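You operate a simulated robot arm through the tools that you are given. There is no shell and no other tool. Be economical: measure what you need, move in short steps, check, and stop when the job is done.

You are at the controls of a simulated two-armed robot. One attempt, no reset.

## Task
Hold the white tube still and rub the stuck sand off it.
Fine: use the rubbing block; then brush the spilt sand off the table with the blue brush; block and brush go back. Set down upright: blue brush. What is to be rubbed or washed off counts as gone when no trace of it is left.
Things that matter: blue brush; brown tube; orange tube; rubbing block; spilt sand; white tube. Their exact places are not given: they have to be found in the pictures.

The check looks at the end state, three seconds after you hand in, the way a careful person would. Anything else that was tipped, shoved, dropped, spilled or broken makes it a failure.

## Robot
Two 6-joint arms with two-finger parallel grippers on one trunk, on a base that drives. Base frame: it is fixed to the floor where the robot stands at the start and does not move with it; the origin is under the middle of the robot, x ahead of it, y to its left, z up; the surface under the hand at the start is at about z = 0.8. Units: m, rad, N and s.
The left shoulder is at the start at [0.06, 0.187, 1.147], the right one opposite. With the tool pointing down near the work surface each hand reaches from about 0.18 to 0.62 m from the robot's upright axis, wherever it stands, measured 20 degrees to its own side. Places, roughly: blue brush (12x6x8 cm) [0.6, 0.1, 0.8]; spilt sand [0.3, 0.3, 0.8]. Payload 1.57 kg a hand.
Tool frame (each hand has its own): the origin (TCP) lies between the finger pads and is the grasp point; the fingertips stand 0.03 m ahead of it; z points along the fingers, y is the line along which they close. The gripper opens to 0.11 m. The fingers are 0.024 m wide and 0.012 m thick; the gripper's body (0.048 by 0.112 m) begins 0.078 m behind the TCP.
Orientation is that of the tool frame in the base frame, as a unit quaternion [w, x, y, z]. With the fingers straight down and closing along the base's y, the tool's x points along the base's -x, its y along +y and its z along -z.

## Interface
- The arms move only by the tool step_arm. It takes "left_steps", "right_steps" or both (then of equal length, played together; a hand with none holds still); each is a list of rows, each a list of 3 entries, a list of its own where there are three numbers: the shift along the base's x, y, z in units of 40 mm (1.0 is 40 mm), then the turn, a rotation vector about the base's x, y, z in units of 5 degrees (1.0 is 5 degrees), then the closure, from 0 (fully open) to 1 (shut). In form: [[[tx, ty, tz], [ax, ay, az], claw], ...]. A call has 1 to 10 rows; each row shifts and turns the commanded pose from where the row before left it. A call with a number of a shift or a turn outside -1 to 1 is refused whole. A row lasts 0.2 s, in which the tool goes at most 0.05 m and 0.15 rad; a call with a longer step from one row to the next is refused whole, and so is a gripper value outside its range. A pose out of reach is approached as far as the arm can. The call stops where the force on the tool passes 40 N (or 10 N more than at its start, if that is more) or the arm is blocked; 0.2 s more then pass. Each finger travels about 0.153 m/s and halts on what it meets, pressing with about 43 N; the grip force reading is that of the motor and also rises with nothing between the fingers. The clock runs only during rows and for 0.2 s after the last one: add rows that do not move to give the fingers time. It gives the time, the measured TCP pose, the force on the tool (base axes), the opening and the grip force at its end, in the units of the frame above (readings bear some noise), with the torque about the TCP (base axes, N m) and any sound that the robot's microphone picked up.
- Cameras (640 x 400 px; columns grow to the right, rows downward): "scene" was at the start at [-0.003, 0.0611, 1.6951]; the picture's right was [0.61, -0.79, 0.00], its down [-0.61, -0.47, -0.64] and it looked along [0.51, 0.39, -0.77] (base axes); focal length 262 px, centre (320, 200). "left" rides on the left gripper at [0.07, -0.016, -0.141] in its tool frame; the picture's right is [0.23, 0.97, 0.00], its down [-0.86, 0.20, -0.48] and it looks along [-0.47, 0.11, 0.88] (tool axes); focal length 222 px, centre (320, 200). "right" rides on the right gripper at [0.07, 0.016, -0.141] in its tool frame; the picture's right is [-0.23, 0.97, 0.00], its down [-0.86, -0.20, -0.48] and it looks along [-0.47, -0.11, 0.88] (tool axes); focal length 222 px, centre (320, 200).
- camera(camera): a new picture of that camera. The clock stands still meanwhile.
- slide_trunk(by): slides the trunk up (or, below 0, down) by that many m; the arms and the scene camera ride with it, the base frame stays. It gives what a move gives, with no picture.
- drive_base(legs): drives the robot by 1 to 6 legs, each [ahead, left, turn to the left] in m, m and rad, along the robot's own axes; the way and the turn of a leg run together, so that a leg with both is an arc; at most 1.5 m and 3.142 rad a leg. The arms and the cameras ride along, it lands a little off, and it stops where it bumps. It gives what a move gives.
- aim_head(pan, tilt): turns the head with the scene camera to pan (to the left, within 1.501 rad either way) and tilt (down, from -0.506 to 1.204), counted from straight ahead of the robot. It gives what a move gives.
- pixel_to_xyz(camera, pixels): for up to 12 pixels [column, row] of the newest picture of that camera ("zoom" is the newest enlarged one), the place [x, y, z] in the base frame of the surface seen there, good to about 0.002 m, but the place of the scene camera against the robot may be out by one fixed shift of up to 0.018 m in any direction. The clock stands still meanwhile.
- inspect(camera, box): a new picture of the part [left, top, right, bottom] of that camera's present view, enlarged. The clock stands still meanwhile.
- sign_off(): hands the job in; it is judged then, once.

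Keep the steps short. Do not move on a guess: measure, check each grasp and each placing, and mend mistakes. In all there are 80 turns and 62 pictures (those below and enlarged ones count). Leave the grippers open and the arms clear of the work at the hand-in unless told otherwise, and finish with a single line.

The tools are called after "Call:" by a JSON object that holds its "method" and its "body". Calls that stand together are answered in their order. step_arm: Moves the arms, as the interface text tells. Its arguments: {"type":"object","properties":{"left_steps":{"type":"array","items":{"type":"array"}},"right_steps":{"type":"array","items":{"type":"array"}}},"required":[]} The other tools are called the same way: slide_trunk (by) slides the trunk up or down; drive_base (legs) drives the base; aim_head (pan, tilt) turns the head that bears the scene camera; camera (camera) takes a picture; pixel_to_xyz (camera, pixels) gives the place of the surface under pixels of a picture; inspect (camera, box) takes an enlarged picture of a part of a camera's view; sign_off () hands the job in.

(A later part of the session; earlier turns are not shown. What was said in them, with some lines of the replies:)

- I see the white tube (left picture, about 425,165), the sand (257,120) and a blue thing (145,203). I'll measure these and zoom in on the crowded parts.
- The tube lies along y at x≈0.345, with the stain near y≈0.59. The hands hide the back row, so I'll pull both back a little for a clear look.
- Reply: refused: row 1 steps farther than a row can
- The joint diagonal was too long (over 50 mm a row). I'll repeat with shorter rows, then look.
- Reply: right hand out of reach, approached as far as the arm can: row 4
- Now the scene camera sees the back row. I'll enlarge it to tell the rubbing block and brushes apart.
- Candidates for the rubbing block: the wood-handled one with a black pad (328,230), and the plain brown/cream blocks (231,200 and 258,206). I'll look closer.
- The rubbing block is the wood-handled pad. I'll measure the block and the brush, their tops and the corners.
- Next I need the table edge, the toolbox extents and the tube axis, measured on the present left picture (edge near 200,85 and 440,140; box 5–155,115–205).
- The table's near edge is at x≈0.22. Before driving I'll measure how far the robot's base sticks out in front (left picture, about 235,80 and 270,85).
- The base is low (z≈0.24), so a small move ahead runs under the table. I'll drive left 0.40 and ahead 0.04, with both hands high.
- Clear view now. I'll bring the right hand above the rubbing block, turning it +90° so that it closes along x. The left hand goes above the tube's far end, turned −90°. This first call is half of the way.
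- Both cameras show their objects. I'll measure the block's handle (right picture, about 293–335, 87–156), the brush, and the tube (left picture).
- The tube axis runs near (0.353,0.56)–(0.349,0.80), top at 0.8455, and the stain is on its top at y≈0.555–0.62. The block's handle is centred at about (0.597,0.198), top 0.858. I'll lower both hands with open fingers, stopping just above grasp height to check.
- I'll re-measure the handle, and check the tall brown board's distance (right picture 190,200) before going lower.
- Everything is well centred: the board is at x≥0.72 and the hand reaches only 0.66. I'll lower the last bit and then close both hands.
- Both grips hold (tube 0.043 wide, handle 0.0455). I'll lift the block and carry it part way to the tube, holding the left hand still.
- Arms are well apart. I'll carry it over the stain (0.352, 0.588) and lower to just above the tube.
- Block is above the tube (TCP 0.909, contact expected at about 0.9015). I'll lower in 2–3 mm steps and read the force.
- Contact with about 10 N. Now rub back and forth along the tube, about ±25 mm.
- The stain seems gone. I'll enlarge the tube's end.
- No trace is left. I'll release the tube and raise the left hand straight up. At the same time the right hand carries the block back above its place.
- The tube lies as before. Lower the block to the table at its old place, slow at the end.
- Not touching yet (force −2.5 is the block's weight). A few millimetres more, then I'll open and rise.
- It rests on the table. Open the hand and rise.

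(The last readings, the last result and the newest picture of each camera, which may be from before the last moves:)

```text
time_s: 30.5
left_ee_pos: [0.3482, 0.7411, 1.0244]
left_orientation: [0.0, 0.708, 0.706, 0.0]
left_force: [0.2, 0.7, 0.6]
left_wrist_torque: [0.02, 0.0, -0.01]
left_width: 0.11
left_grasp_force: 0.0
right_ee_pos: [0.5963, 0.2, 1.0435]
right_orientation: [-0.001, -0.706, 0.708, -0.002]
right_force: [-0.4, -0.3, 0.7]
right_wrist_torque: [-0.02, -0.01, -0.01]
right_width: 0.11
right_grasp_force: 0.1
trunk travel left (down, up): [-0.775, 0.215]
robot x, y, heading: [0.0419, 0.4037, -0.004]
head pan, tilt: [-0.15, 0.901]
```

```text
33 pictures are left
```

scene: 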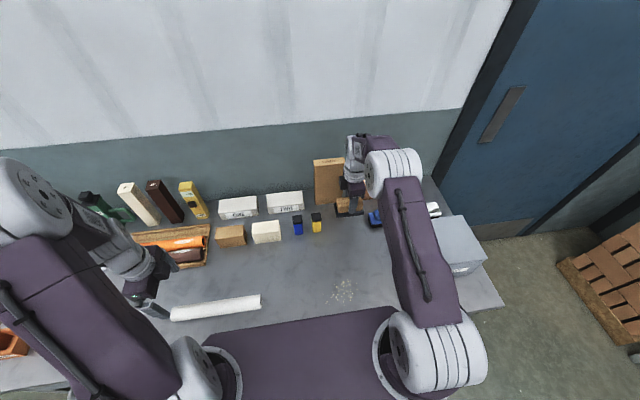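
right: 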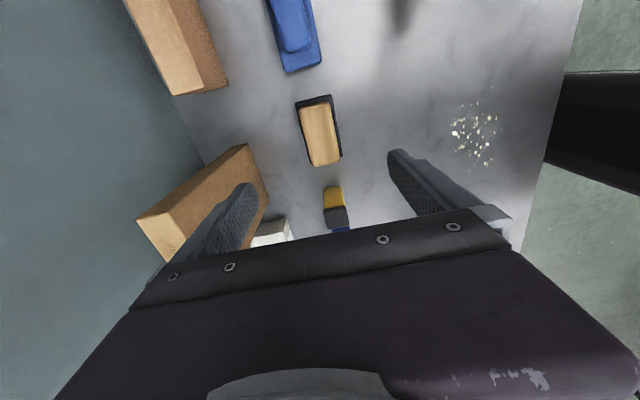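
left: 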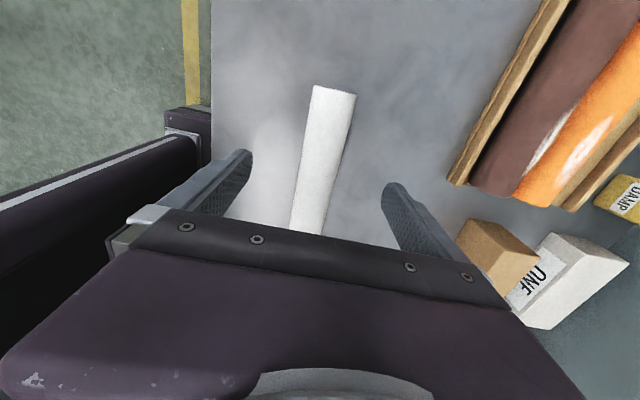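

The block is back. Before driving I'll record the brush's position and the sand's extent from this picture, then drive so that the brush comes into reach.

Call:
{"method": "pixel_to_xyz", "body": {"camera": "right", "pixels": [[315, 135], [290, 25], [308, 45], [282, 50], [287, 70], [320, 63], [452, 135], [475, 103], [497, 122], [485, 163], [462, 160], [473, 130]]}}

Call:
{"method": "step_arm", "body": {"right_steps": [[[0, 0, 1], [0, 0, 0], 0], [[0, 0, 0.5], [0, 0, 0], 0]]}}

Call:
{"method": "drive_base", "body": {"legs": [[-0.02, -0.16, 0]]}}

Call:
{"method": "camera", "body": {"camera": "scene"}}

```text
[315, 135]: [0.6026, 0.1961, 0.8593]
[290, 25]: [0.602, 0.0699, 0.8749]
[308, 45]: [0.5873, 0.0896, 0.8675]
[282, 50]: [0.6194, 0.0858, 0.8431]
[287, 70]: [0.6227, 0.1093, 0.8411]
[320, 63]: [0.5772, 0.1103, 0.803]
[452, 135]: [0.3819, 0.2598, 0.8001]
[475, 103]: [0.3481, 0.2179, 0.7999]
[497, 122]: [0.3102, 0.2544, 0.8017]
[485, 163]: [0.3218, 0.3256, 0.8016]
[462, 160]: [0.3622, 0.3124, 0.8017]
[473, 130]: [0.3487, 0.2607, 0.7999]
```

```text
time_s: 31.1
left_ee_pos: [0.3491, 0.7419, 1.0248]
left_orientation: [-0.001, 0.708, 0.707, 0.0]
left_force: [-0.2, 0.4, 0.1]
left_wrist_torque: [-0.01, -0.02, 0.01]
left_width: 0.1099
left_grasp_force: 0.2
right_ee_pos: [0.5967, 0.1976, 1.1023]
right_orientation: [0.0, -0.706, 0.708, -0.001]
right_force: [-0.1, 0.5, -0.2]
right_wrist_torque: [0.0, 0.0, -0.03]
right_width: 0.1101
right_grasp_force: 0.0
trunk travel left (down, up): [-0.775, 0.215]
robot x, y, heading: [0.0373, 0.3983, -0.002]
head pan, tilt: [-0.15, 0.901]
```

```text
time_s: 32.5
left_ee_pos: [0.3292, 0.5835, 1.023]
left_orientation: [0.001, 0.707, 0.707, 0.0]
left_force: [0.1, 0.0, 0.0]
left_wrist_torque: [-0.05, 0.04, -0.01]
left_width: 0.11
left_grasp_force: 0.1
right_ee_pos: [0.5781, 0.0413, 1.103]
right_orientation: [-0.002, -0.707, 0.707, -0.003]
right_force: [0.0, 0.3, 0.4]
right_wrist_torque: [-0.04, -0.02, 0.0]
right_width: 0.1099
right_grasp_force: 0.1
trunk travel left (down, up): [-0.775, 0.215]
robot x, y, heading: [0.0181, 0.2425, -0.001]
head pan, tilt: [-0.15, 0.901]
```

```text
32 pictures are left
```

scene: 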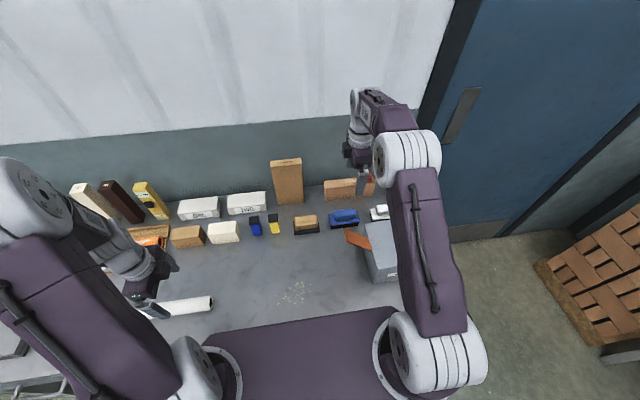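

The right hand is now above the brush. Look for its exact place.

Call:
{"method": "camera", "body": {"camera": "right"}}

```text
31 pictures are left
```

right: 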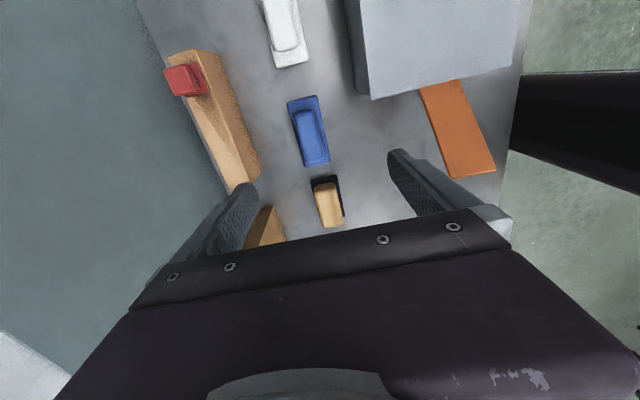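

Call:
{"method": "inspect", "body": {"camera": "right", "box": [262, 85, 358, 145]}}

Call:
{"method": "pixel_to_xyz", "body": {"camera": "right", "pixels": [[240, 160], [228, 185], [200, 75], [185, 80], [470, 165], [440, 90], [490, 170], [400, 90]]}}

```text
6.67 times, centred on (310, 115) of right
```

zoom: 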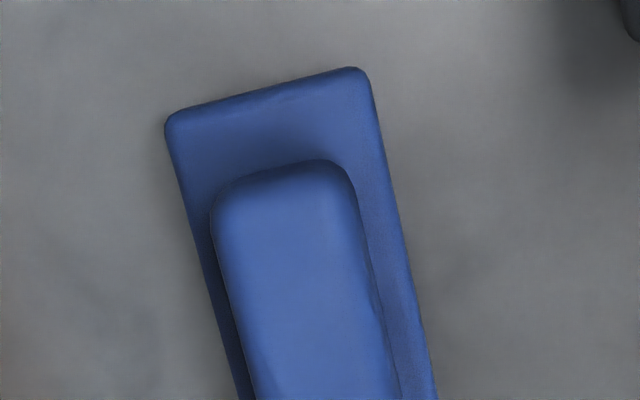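

```text
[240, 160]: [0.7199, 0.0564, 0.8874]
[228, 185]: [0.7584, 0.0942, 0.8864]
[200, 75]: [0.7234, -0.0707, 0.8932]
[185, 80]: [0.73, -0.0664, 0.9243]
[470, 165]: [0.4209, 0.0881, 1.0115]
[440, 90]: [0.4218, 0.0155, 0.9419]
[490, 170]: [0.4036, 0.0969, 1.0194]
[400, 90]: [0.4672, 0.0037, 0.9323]
```

Call:
{"method": "pixel_to_xyz", "body": {"camera": "zoom", "pixels": [[225, 215], [345, 190], [245, 310], [370, 300], [310, 300], [285, 170], [172, 122], [362, 76], [418, 320], [225, 350]]}}

Call:
{"method": "pixel_to_xyz", "body": {"camera": "right", "pixels": [[306, 164], [328, 160], [308, 150], [323, 150], [315, 155], [315, 130]]}}

```text
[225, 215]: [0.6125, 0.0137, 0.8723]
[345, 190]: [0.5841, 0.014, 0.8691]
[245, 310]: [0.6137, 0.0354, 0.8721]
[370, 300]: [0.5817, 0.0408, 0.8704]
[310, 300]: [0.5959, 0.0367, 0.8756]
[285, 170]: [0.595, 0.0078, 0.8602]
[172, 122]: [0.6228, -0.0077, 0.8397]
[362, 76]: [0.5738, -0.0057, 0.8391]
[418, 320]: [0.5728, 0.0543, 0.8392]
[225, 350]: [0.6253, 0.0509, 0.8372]
```

```text
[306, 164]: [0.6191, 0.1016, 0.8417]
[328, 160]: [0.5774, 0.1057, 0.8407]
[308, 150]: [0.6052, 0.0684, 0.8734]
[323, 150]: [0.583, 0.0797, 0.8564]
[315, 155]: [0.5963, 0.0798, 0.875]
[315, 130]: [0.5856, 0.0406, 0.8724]
```

Brush centre is about (0.5975, 0.051), handle top 0.875, plate top 0.84. So I want TCP z=0.876, and I'll lower to just above it first.

Call:
{"method": "step_arm", "body": {"right_steps": [[[0.49, 0.25, -0.5], [0, 0, 0], 0], [[0, 0, -1], [0, 0, 0], 0], [[0, 0, -1], [0, 0, 0], 0], [[0, 0, -1], [0, 0, 0], 0], [[0, 0, -1], [0, 0, 0], 0], [[0, 0, -0.7], [0, 0, 0], 0], [[0, 0, 0], [0, 0, 0], 0]]}}

Call:
{"method": "camera", "body": {"camera": "right"}}

```text
time_s: 34.1
left_ee_pos: [0.3285, 0.5819, 1.0244]
left_orientation: [0.001, 0.708, 0.706, 0.0]
left_force: [0.0, 0.7, -0.7]
left_wrist_torque: [0.03, -0.04, -0.03]
left_width: 0.11
left_grasp_force: 0.1
right_ee_pos: [0.5971, 0.0495, 0.8932]
right_orientation: [-0.001, -0.707, 0.707, -0.002]
right_force: [-0.4, 0.0, 0.8]
right_wrist_torque: [0.01, -0.04, -0.03]
right_width: 0.1102
right_grasp_force: 0.0
trunk travel left (down, up): [-0.775, 0.215]
robot x, y, heading: [0.0213, 0.2462, -0.005]
head pan, tilt: [-0.15, 0.901]
```

```text
29 pictures are left
```

right: 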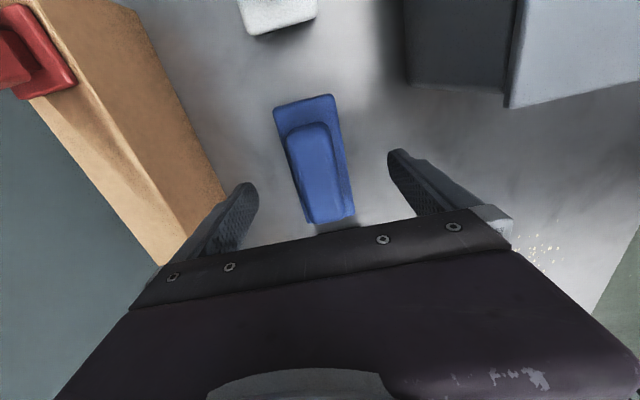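

Centred between the fingers. I'll go down the last 17 mm and close.

Call:
{"method": "step_arm", "body": {"right_steps": [[[0, 0.03, -0.25], [0, 0, 0], 0], [[0, 0, -0.18], [0, 0, 0], 0], [[0, 0, 0], [0, 0, 0], 0.2], [[0, 0, 0], [0, 0, 0], 0.4], [[0, 0, 0], [0, 0, 0], 0.6], [[0, 0, 0], [0, 0, 0], 0.8], [[0, 0, 0], [0, 0, 0], 0.8]]}}

```text
time_s: 35.8
left_ee_pos: [0.3288, 0.581, 1.0238]
left_orientation: [0.0, 0.707, 0.707, 0.0]
left_force: [-0.5, -0.1, 0.8]
left_wrist_torque: [-0.03, 0.01, 0.01]
left_width: 0.1098
left_grasp_force: 0.0
right_ee_pos: [0.5969, 0.0492, 0.8769]
right_orientation: [0.0, 0.708, -0.706, 0.001]
right_force: [0.3, -1.4, 0.8]
right_wrist_torque: [0.01, -0.01, 0.0]
right_width: 0.0353
right_grasp_force: 42.1
trunk travel left (down, up): [-0.775, 0.215]
robot x, y, heading: [0.0208, 0.2426, 0.003]
head pan, tilt: [-0.15, 0.901]
```

Gripped (0.035 wide). I'll lift it and carry it over to the far side of the sand (x≈0.42, y≈0.272), staying clear of the saw and the block.

Call:
{"method": "step_arm", "body": {"right_steps": [[[0, 0, 0.5], [0, 0, 0], 0.8], [[0, 0, 1], [0, 0, 0], 0.8], [[0, 0, 1], [0, 0, 0], 0.8], [[0, 0, 0.6], [0, 0, 0], 0.8], [[0, 1, 0], [0, 0, 0], 0.8], [[0, 1, 0], [0, 0, 0], 0.8], [[-0.7, 0.9, 0], [0, 0, 0], 0.8], [[-0.9, 0.8, 0], [0, 0, 0], 0.8], [[-0.9, 0.8, 0], [0, 0, 0], 0.8], [[-0.9, 0.8, 0], [0, 0, 0], 0.8]]}}

Call:
{"method": "step_arm", "body": {"right_steps": [[[-0.9, 0.25, 0], [0, 0, 0], 0.8], [[0, 0, -0.9], [0, 0, 0], 0.8], [[0, 0, -0.9], [0, 0, 0], 0.8], [[0, 0, -0.7], [0, 0, 0], 0.8], [[0, 0, 0], [0, 0, 0], 0.8]]}}

Call:
{"method": "camera", "body": {"camera": "scene"}}

```text
time_s: 38.0
left_ee_pos: [0.326, 0.5836, 1.0246]
left_orientation: [0.001, 0.707, 0.707, 0.001]
left_force: [-0.1, -0.4, -0.3]
left_wrist_torque: [-0.02, -0.01, 0.01]
left_width: 0.11
left_grasp_force: 0.0
right_ee_pos: [0.4612, 0.2627, 1.0007]
right_orientation: [0.0, -0.707, 0.708, -0.003]
right_force: [-0.3, 0.1, -1.0]
right_wrist_torque: [-0.01, -0.03, -0.02]
right_width: 0.0353
right_grasp_force: 42.2
trunk travel left (down, up): [-0.775, 0.215]
robot x, y, heading: [0.0189, 0.2396, -0.001]
head pan, tilt: [-0.15, 0.901]
```

```text
time_s: 39.1
left_ee_pos: [0.3281, 0.5819, 1.0243]
left_orientation: [0.0, 0.707, 0.707, 0.0]
left_force: [-0.2, -0.2, 0.3]
left_wrist_torque: [-0.01, 0.01, 0.01]
left_width: 0.1098
left_grasp_force: 0.0
right_ee_pos: [0.426, 0.2722, 0.9008]
right_orientation: [-0.001, -0.707, 0.707, -0.002]
right_force: [0.6, 0.6, -1.9]
right_wrist_torque: [0.01, -0.02, 0.0]
right_width: 0.0353
right_grasp_force: 41.8
trunk travel left (down, up): [-0.775, 0.215]
robot x, y, heading: [0.024, 0.2393, -0.004]
head pan, tilt: [-0.15, 0.901]
```

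```text
28 pictures are left
```

scene: 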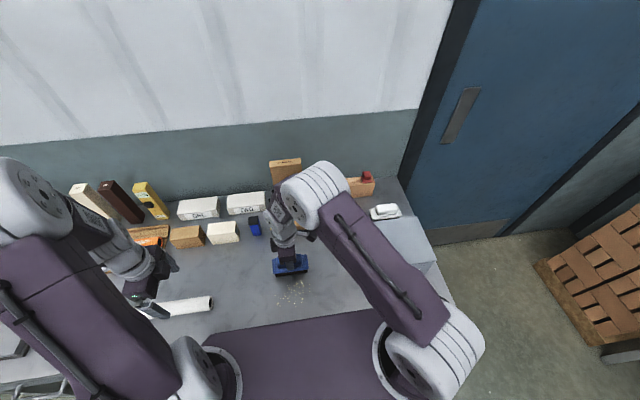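

Now lower to table contact (expected TCP 0.877).

Call:
{"method": "step_arm", "body": {"right_steps": [[[0, 0, -0.35], [0, 0, 0], 0.8], [[0, 0, -0.17], [0, 0, 0], 0.8], [[0, 0, -0.08], [0, 0, 0], 0.8], [[0, 0, -0.04], [0, 0, 0], 0.8], [[0, 0, 0], [0, 0, 0], 0.8]]}}

```text
time_s: 40.4
left_ee_pos: [0.3276, 0.5812, 1.025]
left_orientation: [0.0, 0.707, 0.707, 0.001]
left_force: [0.2, 0.0, -0.3]
left_wrist_torque: [0.03, 0.0, 0.03]
left_width: 0.11
left_grasp_force: 0.0
right_ee_pos: [0.4247, 0.2726, 0.8767]
right_orientation: [0.001, -0.707, 0.707, -0.002]
right_force: [2.7, -2.7, 13.0]
right_wrist_torque: [-0.47, 0.21, 0.11]
right_width: 0.0352
right_grasp_force: 42.0
trunk travel left (down, up): [-0.775, 0.215]
robot x, y, heading: [0.0207, 0.241, -0.006]
head pan, tilt: [-0.15, 0.901]
```

Contact at about 13 N. First sweep toward the near edge, 8 rows of 16 mm (to x≈0.30), then look.

Call:
{"method": "step_arm", "body": {"right_steps": [[[-0.4, 0, 0], [0, 0, 0], 0.8], [[-0.4, 0, 0], [0, 0, 0], 0.8], [[-0.4, 0, 0], [0, 0, 0], 0.8], [[-0.4, 0, 0], [0, 0, 0], 0.8], [[-0.4, 0, 0], [0, 0, 0], 0.8], [[-0.4, 0, 0], [0, 0, 0], 0.8], [[-0.4, 0, 0], [0, 0, 0], 0.8], [[-0.4, 0, 0], [0, 0, 0], 0.8]]}}

Call:
{"method": "inspect", "body": {"camera": "scene", "box": [210, 220, 370, 320]}}

Call:
{"method": "camera", "body": {"camera": "right"}}

```text
time_s: 42.1
left_ee_pos: [0.3275, 0.5806, 1.0253]
left_orientation: [0.0, 0.707, 0.707, 0.0]
left_force: [0.1, 0.4, 0.4]
left_wrist_torque: [0.01, 0.03, 0.0]
left_width: 0.1102
left_grasp_force: 0.1
right_ee_pos: [0.2965, 0.2723, 0.8763]
right_orientation: [-0.001, 0.708, -0.707, 0.002]
right_force: [10.1, 0.6, 34.9]
right_wrist_torque: [-0.08, -0.12, -0.01]
right_width: 0.0353
right_grasp_force: 42.5
trunk travel left (down, up): [-0.775, 0.215]
robot x, y, heading: [0.0171, 0.2445, -0.002]
head pan, tilt: [-0.15, 0.901]
```

```text
4.00 times, centred on (290, 270) of scene
```

zoom: 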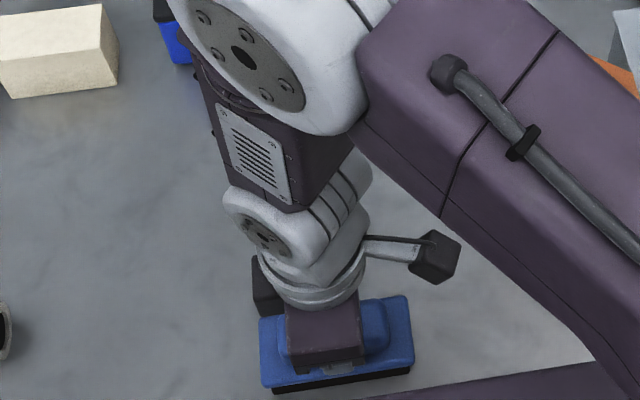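

```text
26 pictures are left
```

right: 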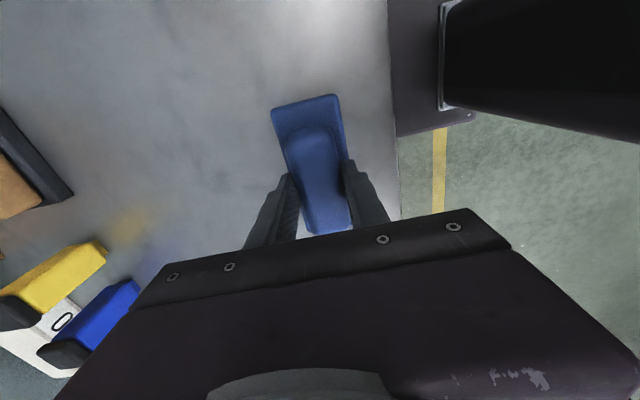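

No sand is left behind the brush. Force rose to 35 N, so I'll ease up 1.5 mm and sweep on to the edge.

Call:
{"method": "step_arm", "body": {"right_steps": [[[-0.3, 0, 0.03], [0, 0, 0], 0.8], [[-0.4, 0, 0.01], [0, 0, 0], 0.8], [[-0.4, 0, 0], [0, 0, 0], 0.8], [[-0.4, 0, 0], [0, 0, 0], 0.8], [[0, 0, 0], [0, 0, 0], 0.8]]}}

Call:
{"method": "camera", "body": {"camera": "right"}}

```text
time_s: 43.4
left_ee_pos: [0.3267, 0.5815, 1.0237]
left_orientation: [0.0, 0.707, 0.707, 0.0]
left_force: [-0.5, -0.1, -0.2]
left_wrist_torque: [-0.01, -0.03, 0.0]
left_width: 0.1099
left_grasp_force: 0.1
right_ee_pos: [0.2361, 0.2709, 0.8771]
right_orientation: [-0.002, -0.707, 0.708, -0.002]
right_force: [-0.8, 0.0, -0.7]
right_wrist_torque: [-0.02, 0.01, -0.01]
right_width: 0.0354
right_grasp_force: 42.4
trunk travel left (down, up): [-0.775, 0.215]
robot x, y, heading: [0.0182, 0.2386, -0.0]
head pan, tilt: [-0.15, 0.901]
```

```text
25 pictures are left
```

right: 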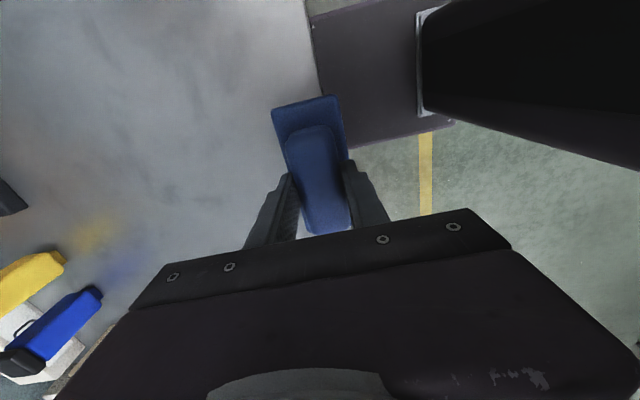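

The brush hangs over the edge now. Lift it and look at the swept place.

Call:
{"method": "step_arm", "body": {"right_steps": [[[0, 0, 1], [0, 0, 0], 0.8], [[0, 0, 1], [0, 0, 0], 0.8], [[0, 0, 1.0], [0, 0, 0], 0.8], [[0.8, -0.3, 0.2], [0, 0, 0], 0.8], [[0.8, -0.8, 0], [0, 0, 0], 0.8], [[0.8, -0.8, 0], [0, 0, 0], 0.8], [[0.8, 0, 0], [0, 0, 0], 0.8], [[1, 0, 0], [0, 0, 0], 0.8], [[1, 0, 0], [0, 0, 0], 0.8]]}}

Call:
{"method": "camera", "body": {"camera": "scene"}}

Call:
{"method": "camera", "body": {"camera": "left"}}

Call:
{"method": "camera", "body": {"camera": "right"}}

```text
time_s: 45.4
left_ee_pos: [0.3296, 0.5806, 1.0238]
left_orientation: [0.001, 0.707, 0.707, -0.001]
left_force: [-0.5, -0.3, 0.1]
left_wrist_torque: [-0.01, 0.0, 0.01]
left_width: 0.1098
left_grasp_force: 0.1
right_ee_pos: [0.4483, 0.1948, 1.0035]
right_orientation: [0.002, 0.708, -0.707, 0.001]
right_force: [0.6, -0.1, -2.8]
right_wrist_torque: [0.02, 0.03, 0.01]
right_width: 0.0355
right_grasp_force: 42.0
trunk travel left (down, up): [-0.775, 0.215]
robot x, y, heading: [0.0215, 0.2419, -0.005]
head pan, tilt: [-0.15, 0.901]
```

```text
24 pictures are left
```

scene: 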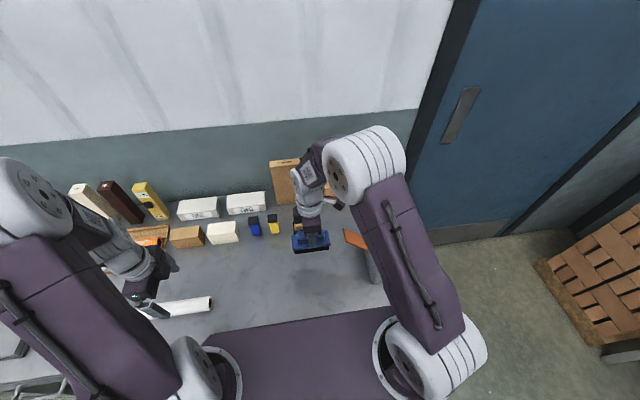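

```text
23 pictures are left
```

left: 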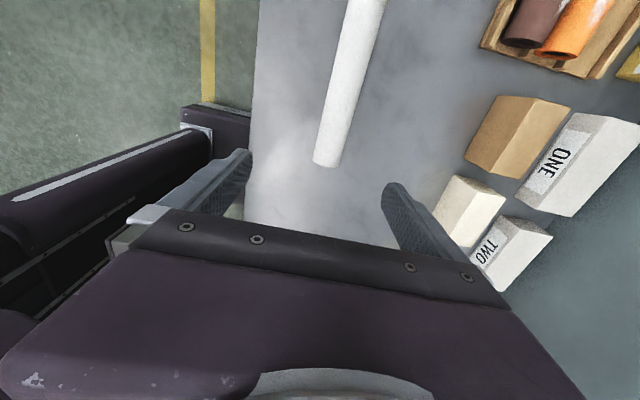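

```text
22 pictures are left
```

right: 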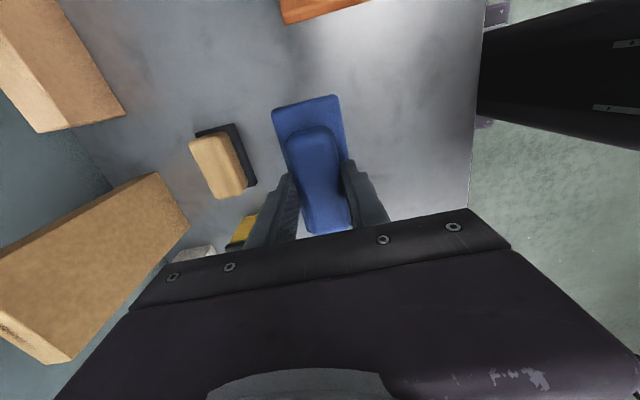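

The sand place looks empty. I'll enlarge it to be sure no grains are left.

Call:
{"method": "inspect", "body": {"camera": "scene", "box": [225, 240, 385, 340]}}

Call:
{"method": "inspect", "body": {"camera": "right", "box": [320, 0, 500, 215]}}

```text
4.00 times, centred on (305, 290) of scene
```

zoom: 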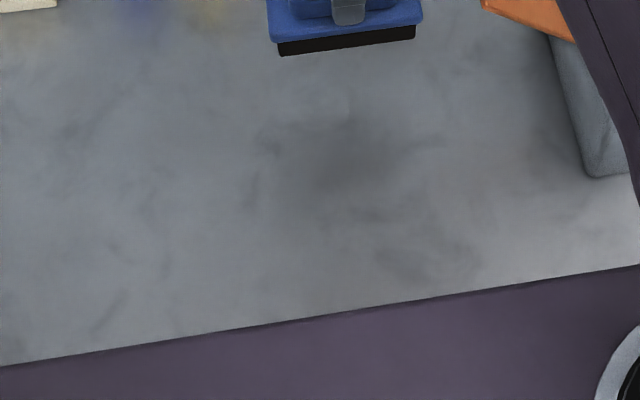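

```text
1.86 times, centred on (410, 108) of right
```

zoom: 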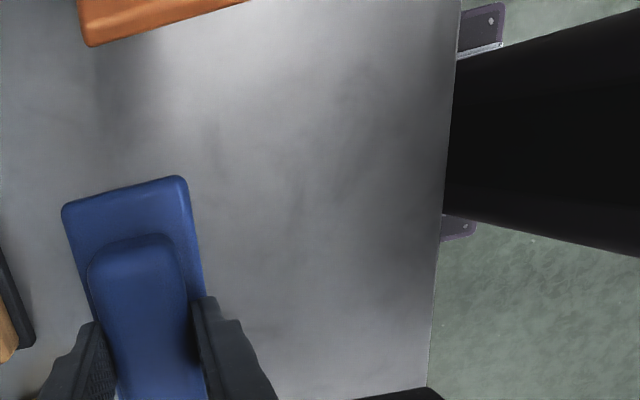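

Table is clean. Now I'll return the brush: first +x, then −y, to above its old place (0.597, 0.0495).

Call:
{"method": "step_arm", "body": {"right_steps": [[[0.93, 0, 0], [0, 0, 0], 0.8], [[0.93, 0, 0], [0, 0, 0], 0.8], [[0.93, 0, 0], [0, 0, 0], 0.8], [[0.93, 0, 0], [0, 0, 0], 0.8], [[0, -0.9, 0], [0, 0, 0], 0.8], [[0, -0.9, 0], [0, 0, 0], 0.8], [[0, -0.9, 0], [0, 0, 0], 0.8], [[0, -0.9, 0], [0, 0, 0], 0.8], [[0, 0, -0.8], [0, 0, 0], 0.8], [[0, 0, 0], [0, 0, 0], 0.8]]}}

```text
time_s: 47.5
left_ee_pos: [0.3289, 0.5806, 1.0237]
left_orientation: [-0.001, 0.707, 0.707, 0.0]
left_force: [-0.7, 0.1, -0.6]
left_wrist_torque: [-0.01, -0.01, -0.03]
left_width: 0.1098
left_grasp_force: 0.0
right_ee_pos: [0.5933, 0.0517, 0.9726]
right_orientation: [0.001, 0.707, -0.707, 0.002]
right_force: [-0.3, 0.5, -2.4]
right_wrist_torque: [0.01, 0.01, 0.0]
right_width: 0.0352
right_grasp_force: 42.1
trunk travel left (down, up): [-0.775, 0.215]
robot x, y, heading: [0.0219, 0.2411, 0.002]
head pan, tilt: [-0.15, 0.901]
```

Call:
{"method": "step_arm", "body": {"right_steps": [[[0.05, -0.03, -0.8], [0, 0, 0], 0.8], [[0, 0, -0.8], [0, 0, 0], 0.8], [[0, 0, -0.5], [0, 0, 0], 0.8], [[0, 0, -0.2], [0, 0, 0], 0.8], [[0, 0, -0.05], [0, 0, 0], 0.8], [[0, 0, 0], [0, 0, 0], 0.8]]}}

```text
time_s: 49.0
left_ee_pos: [0.3279, 0.5815, 1.0253]
left_orientation: [0.0, 0.707, 0.707, 0.0]
left_force: [-0.3, 0.2, -0.4]
left_wrist_torque: [0.01, 0.0, 0.05]
left_width: 0.1099
left_grasp_force: 0.2
right_ee_pos: [0.5961, 0.0515, 0.8784]
right_orientation: [-0.001, -0.707, 0.707, -0.002]
right_force: [-0.9, -0.8, -1.2]
right_wrist_torque: [0.0, 0.02, 0.0]
right_width: 0.0351
right_grasp_force: 42.1
trunk travel left (down, up): [-0.775, 0.215]
robot x, y, heading: [0.0208, 0.2401, -0.006]
head pan, tilt: [-0.15, 0.901]
```

Nearly down (weight only, no contact yet). 2–3 mm more.

Call:
{"method": "step_arm", "body": {"right_steps": [[[0.03, -0.04, -0.04], [0, 0, 0], 0.8], [[0, 0, -0.03], [0, 0, 0], 0.8], [[0, 0, 0], [0, 0, 0], 0.8]]}}

```text
time_s: 49.8
left_ee_pos: [0.3285, 0.5811, 1.0242]
left_orientation: [0.0, 0.707, 0.707, -0.001]
left_force: [0.5, 0.0, 0.0]
left_wrist_torque: [0.02, 0.02, -0.02]
left_width: 0.1101
left_grasp_force: 0.0
right_ee_pos: [0.5973, 0.0495, 0.8757]
right_orientation: [0.001, 0.707, -0.707, 0.001]
right_force: [-0.4, -1.0, -0.4]
right_wrist_torque: [-0.08, 0.0, 0.01]
right_width: 0.0353
right_grasp_force: 42.0
trunk travel left (down, up): [-0.775, 0.215]
robot x, y, heading: [0.0201, 0.2422, -0.006]
head pan, tilt: [-0.15, 0.901]
```

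Weight is coming off (−0.4 N). One more millimetre, then open and rise.

Call:
{"method": "step_arm", "body": {"right_steps": [[[0, 0, -0.03], [0, 0, 0], 0.8], [[0, 0, 0], [0, 0, 0], 0.6], [[0, 0, 0], [0, 0, 0], 0.3], [[0, 0, 0], [0, 0, 0], 0], [[0, 0, 0], [0, 0, 0], 0], [[0, 0, 0.5], [0, 0, 0], 0], [[0, 0, 1], [0, 0, 0], 0], [[0, 0, 1], [0, 0, 0], 0], [[0, 0, 1], [0, 0, 0], 0], [[0, 0, 1], [0, 0, 0], 0]]}}

Call:
{"method": "camera", "body": {"camera": "right"}}

```text
time_s: 52.0
left_ee_pos: [0.3272, 0.5819, 1.0243]
left_orientation: [0.001, 0.707, 0.707, 0.0]
left_force: [-0.6, 0.2, -0.5]
left_wrist_torque: [0.02, -0.04, 0.01]
left_width: 0.1101
left_grasp_force: 0.1
right_ee_pos: [0.5969, 0.0484, 1.0573]
right_orientation: [0.0, 0.707, -0.707, 0.002]
right_force: [0.5, 0.5, 0.2]
right_wrist_torque: [-0.02, 0.02, 0.02]
right_width: 0.1101
right_grasp_force: 0.1
trunk travel left (down, up): [-0.775, 0.215]
robot x, y, heading: [0.0189, 0.2405, -0.003]
head pan, tilt: [-0.15, 0.901]
```

```text
19 pictures are left
```

right: 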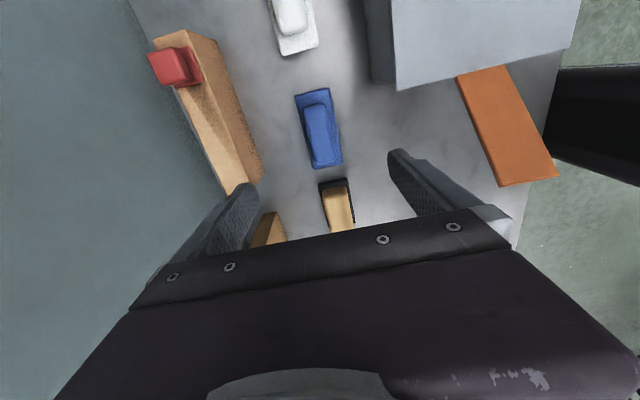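

Brush stands upright at its place. I'll raise both hands and pull them back clear of the work, then do a last check of the whole table.

Call:
{"method": "step_arm", "body": {"left_steps": [[[0, 0, 1], [0, 0, 0], 0], [[0, 0, 1], [0, 0, 0], 0], [[0, 0, 1], [0, 0, 0], 0], [[0, 0.8, 0], [0, 0, 0], 0], [[0, 0.8, 0], [0, 0, 0], 0], [[0, 0.8, 0], [0, 0, 0], 0], [[0, 0, 0], [0, 0, 0], 0], [[0, 0, 0], [0, 0, 0], 0]], "right_steps": [[[0, 0, 1], [0, 0, 0], 0], [[0, 0, 1], [0, 0, 0], 0], [[0, 0, 1], [0, 0, 0], 0], [[-1, 0, 0], [0, 0, 0], 0], [[-1, 0, 0], [0, 0, 0], 0], [[-1, 0, 0], [0, 0, 0], 0], [[-1, 0, 0], [0, 0, 0], 0], [[-1, 0, 0], [0, 0, 0], 0]]}}

Call:
{"method": "drive_base", "body": {"legs": [[-0.15, 0, 0]]}}

Call:
{"method": "camera", "body": {"camera": "scene"}}

Call:
{"method": "camera", "body": {"camera": "left"}}

```text
time_s: 53.8
left_ee_pos: [0.3255, 0.6774, 1.1446]
left_orientation: [0.0, 0.707, 0.707, 0.0]
left_force: [-0.6, -0.4, 0.1]
left_wrist_torque: [0.0, -0.03, -0.04]
left_width: 0.11
left_grasp_force: 0.1
right_ee_pos: [0.3909, 0.0495, 1.1738]
right_orientation: [0.001, -0.707, 0.707, -0.004]
right_force: [-0.7, 0.1, -0.1]
right_wrist_torque: [0.01, -0.02, 0.0]
right_width: 0.11
right_grasp_force: 0.0
right hand out of reach, approached as far as the arm can: row 3
trunk travel left (down, up): [-0.775, 0.215]
robot x, y, heading: [0.0191, 0.2417, -0.002]
head pan, tilt: [-0.15, 0.901]
```

```text
time_s: 55.1
left_ee_pos: [0.1822, 0.6774, 1.1429]
left_orientation: [-0.001, 0.707, 0.707, -0.001]
left_force: [0.5, -0.3, -0.5]
left_wrist_torque: [0.02, 0.03, 0.01]
left_width: 0.11
left_grasp_force: 0.0
right_ee_pos: [0.2461, 0.0502, 1.1714]
right_orientation: [0.001, 0.708, -0.707, 0.001]
right_force: [0.6, 0.1, 0.6]
right_wrist_torque: [-0.01, 0.0, 0.02]
right_width: 0.11
right_grasp_force: 0.1
trunk travel left (down, up): [-0.775, 0.215]
robot x, y, heading: [-0.1299, 0.2403, -0.002]
head pan, tilt: [-0.15, 0.901]
```

```text
18 pictures are left
```

scene: 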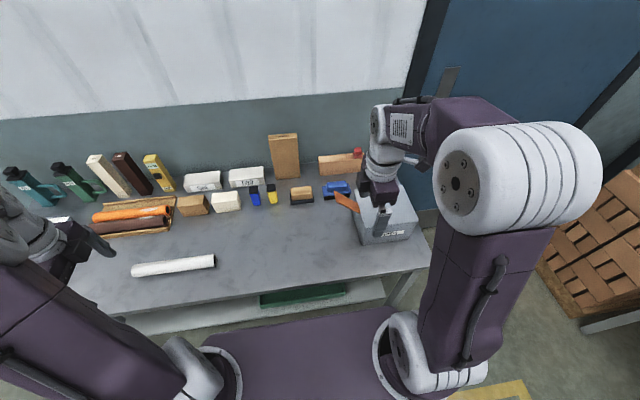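

```text
17 pictures are left
```

left: 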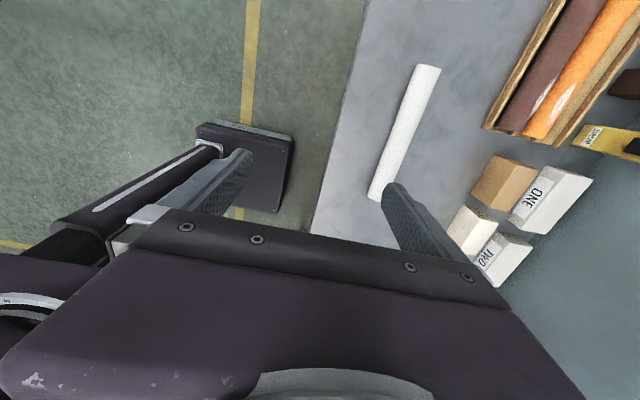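

Everything stands in its place. Two last enlargements: the tube with the near edge, and the block with the brush.

Call:
{"method": "inspect", "body": {"camera": "scene", "box": [120, 225, 360, 320]}}

Call:
{"method": "inspect", "body": {"camera": "scene", "box": [260, 150, 420, 250]}}

Call:
{"method": "inspect", "body": {"camera": "left", "box": [350, 50, 478, 210]}}

```text
2.67 times, centred on (240, 272) of scene
```

zoom: 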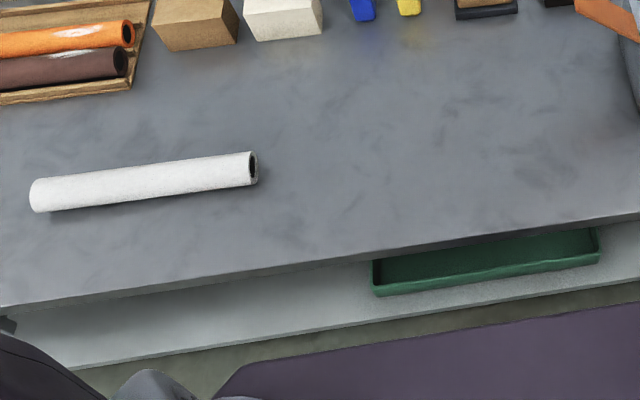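

```text
4.00 times, centred on (340, 200) of scene
```

zoom: 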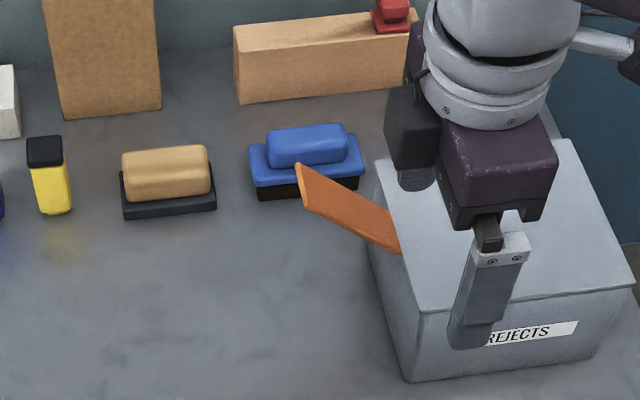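

```text
2.50 times, centred on (414, 130) of left
```

zoom: 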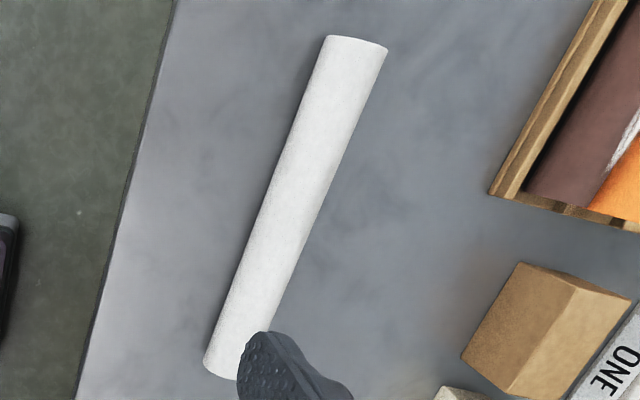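

The tube and the table are clean, the block and brush are back in place, and both hands are open and clear. Handing in.

Call:
{"method": "sign_off", "body": {}}

```text
The job is handed in.
```

The white tube was held still and rubbed clean, the spilt sand is brushed off the table, and the block and upright blue brush are back in their places.
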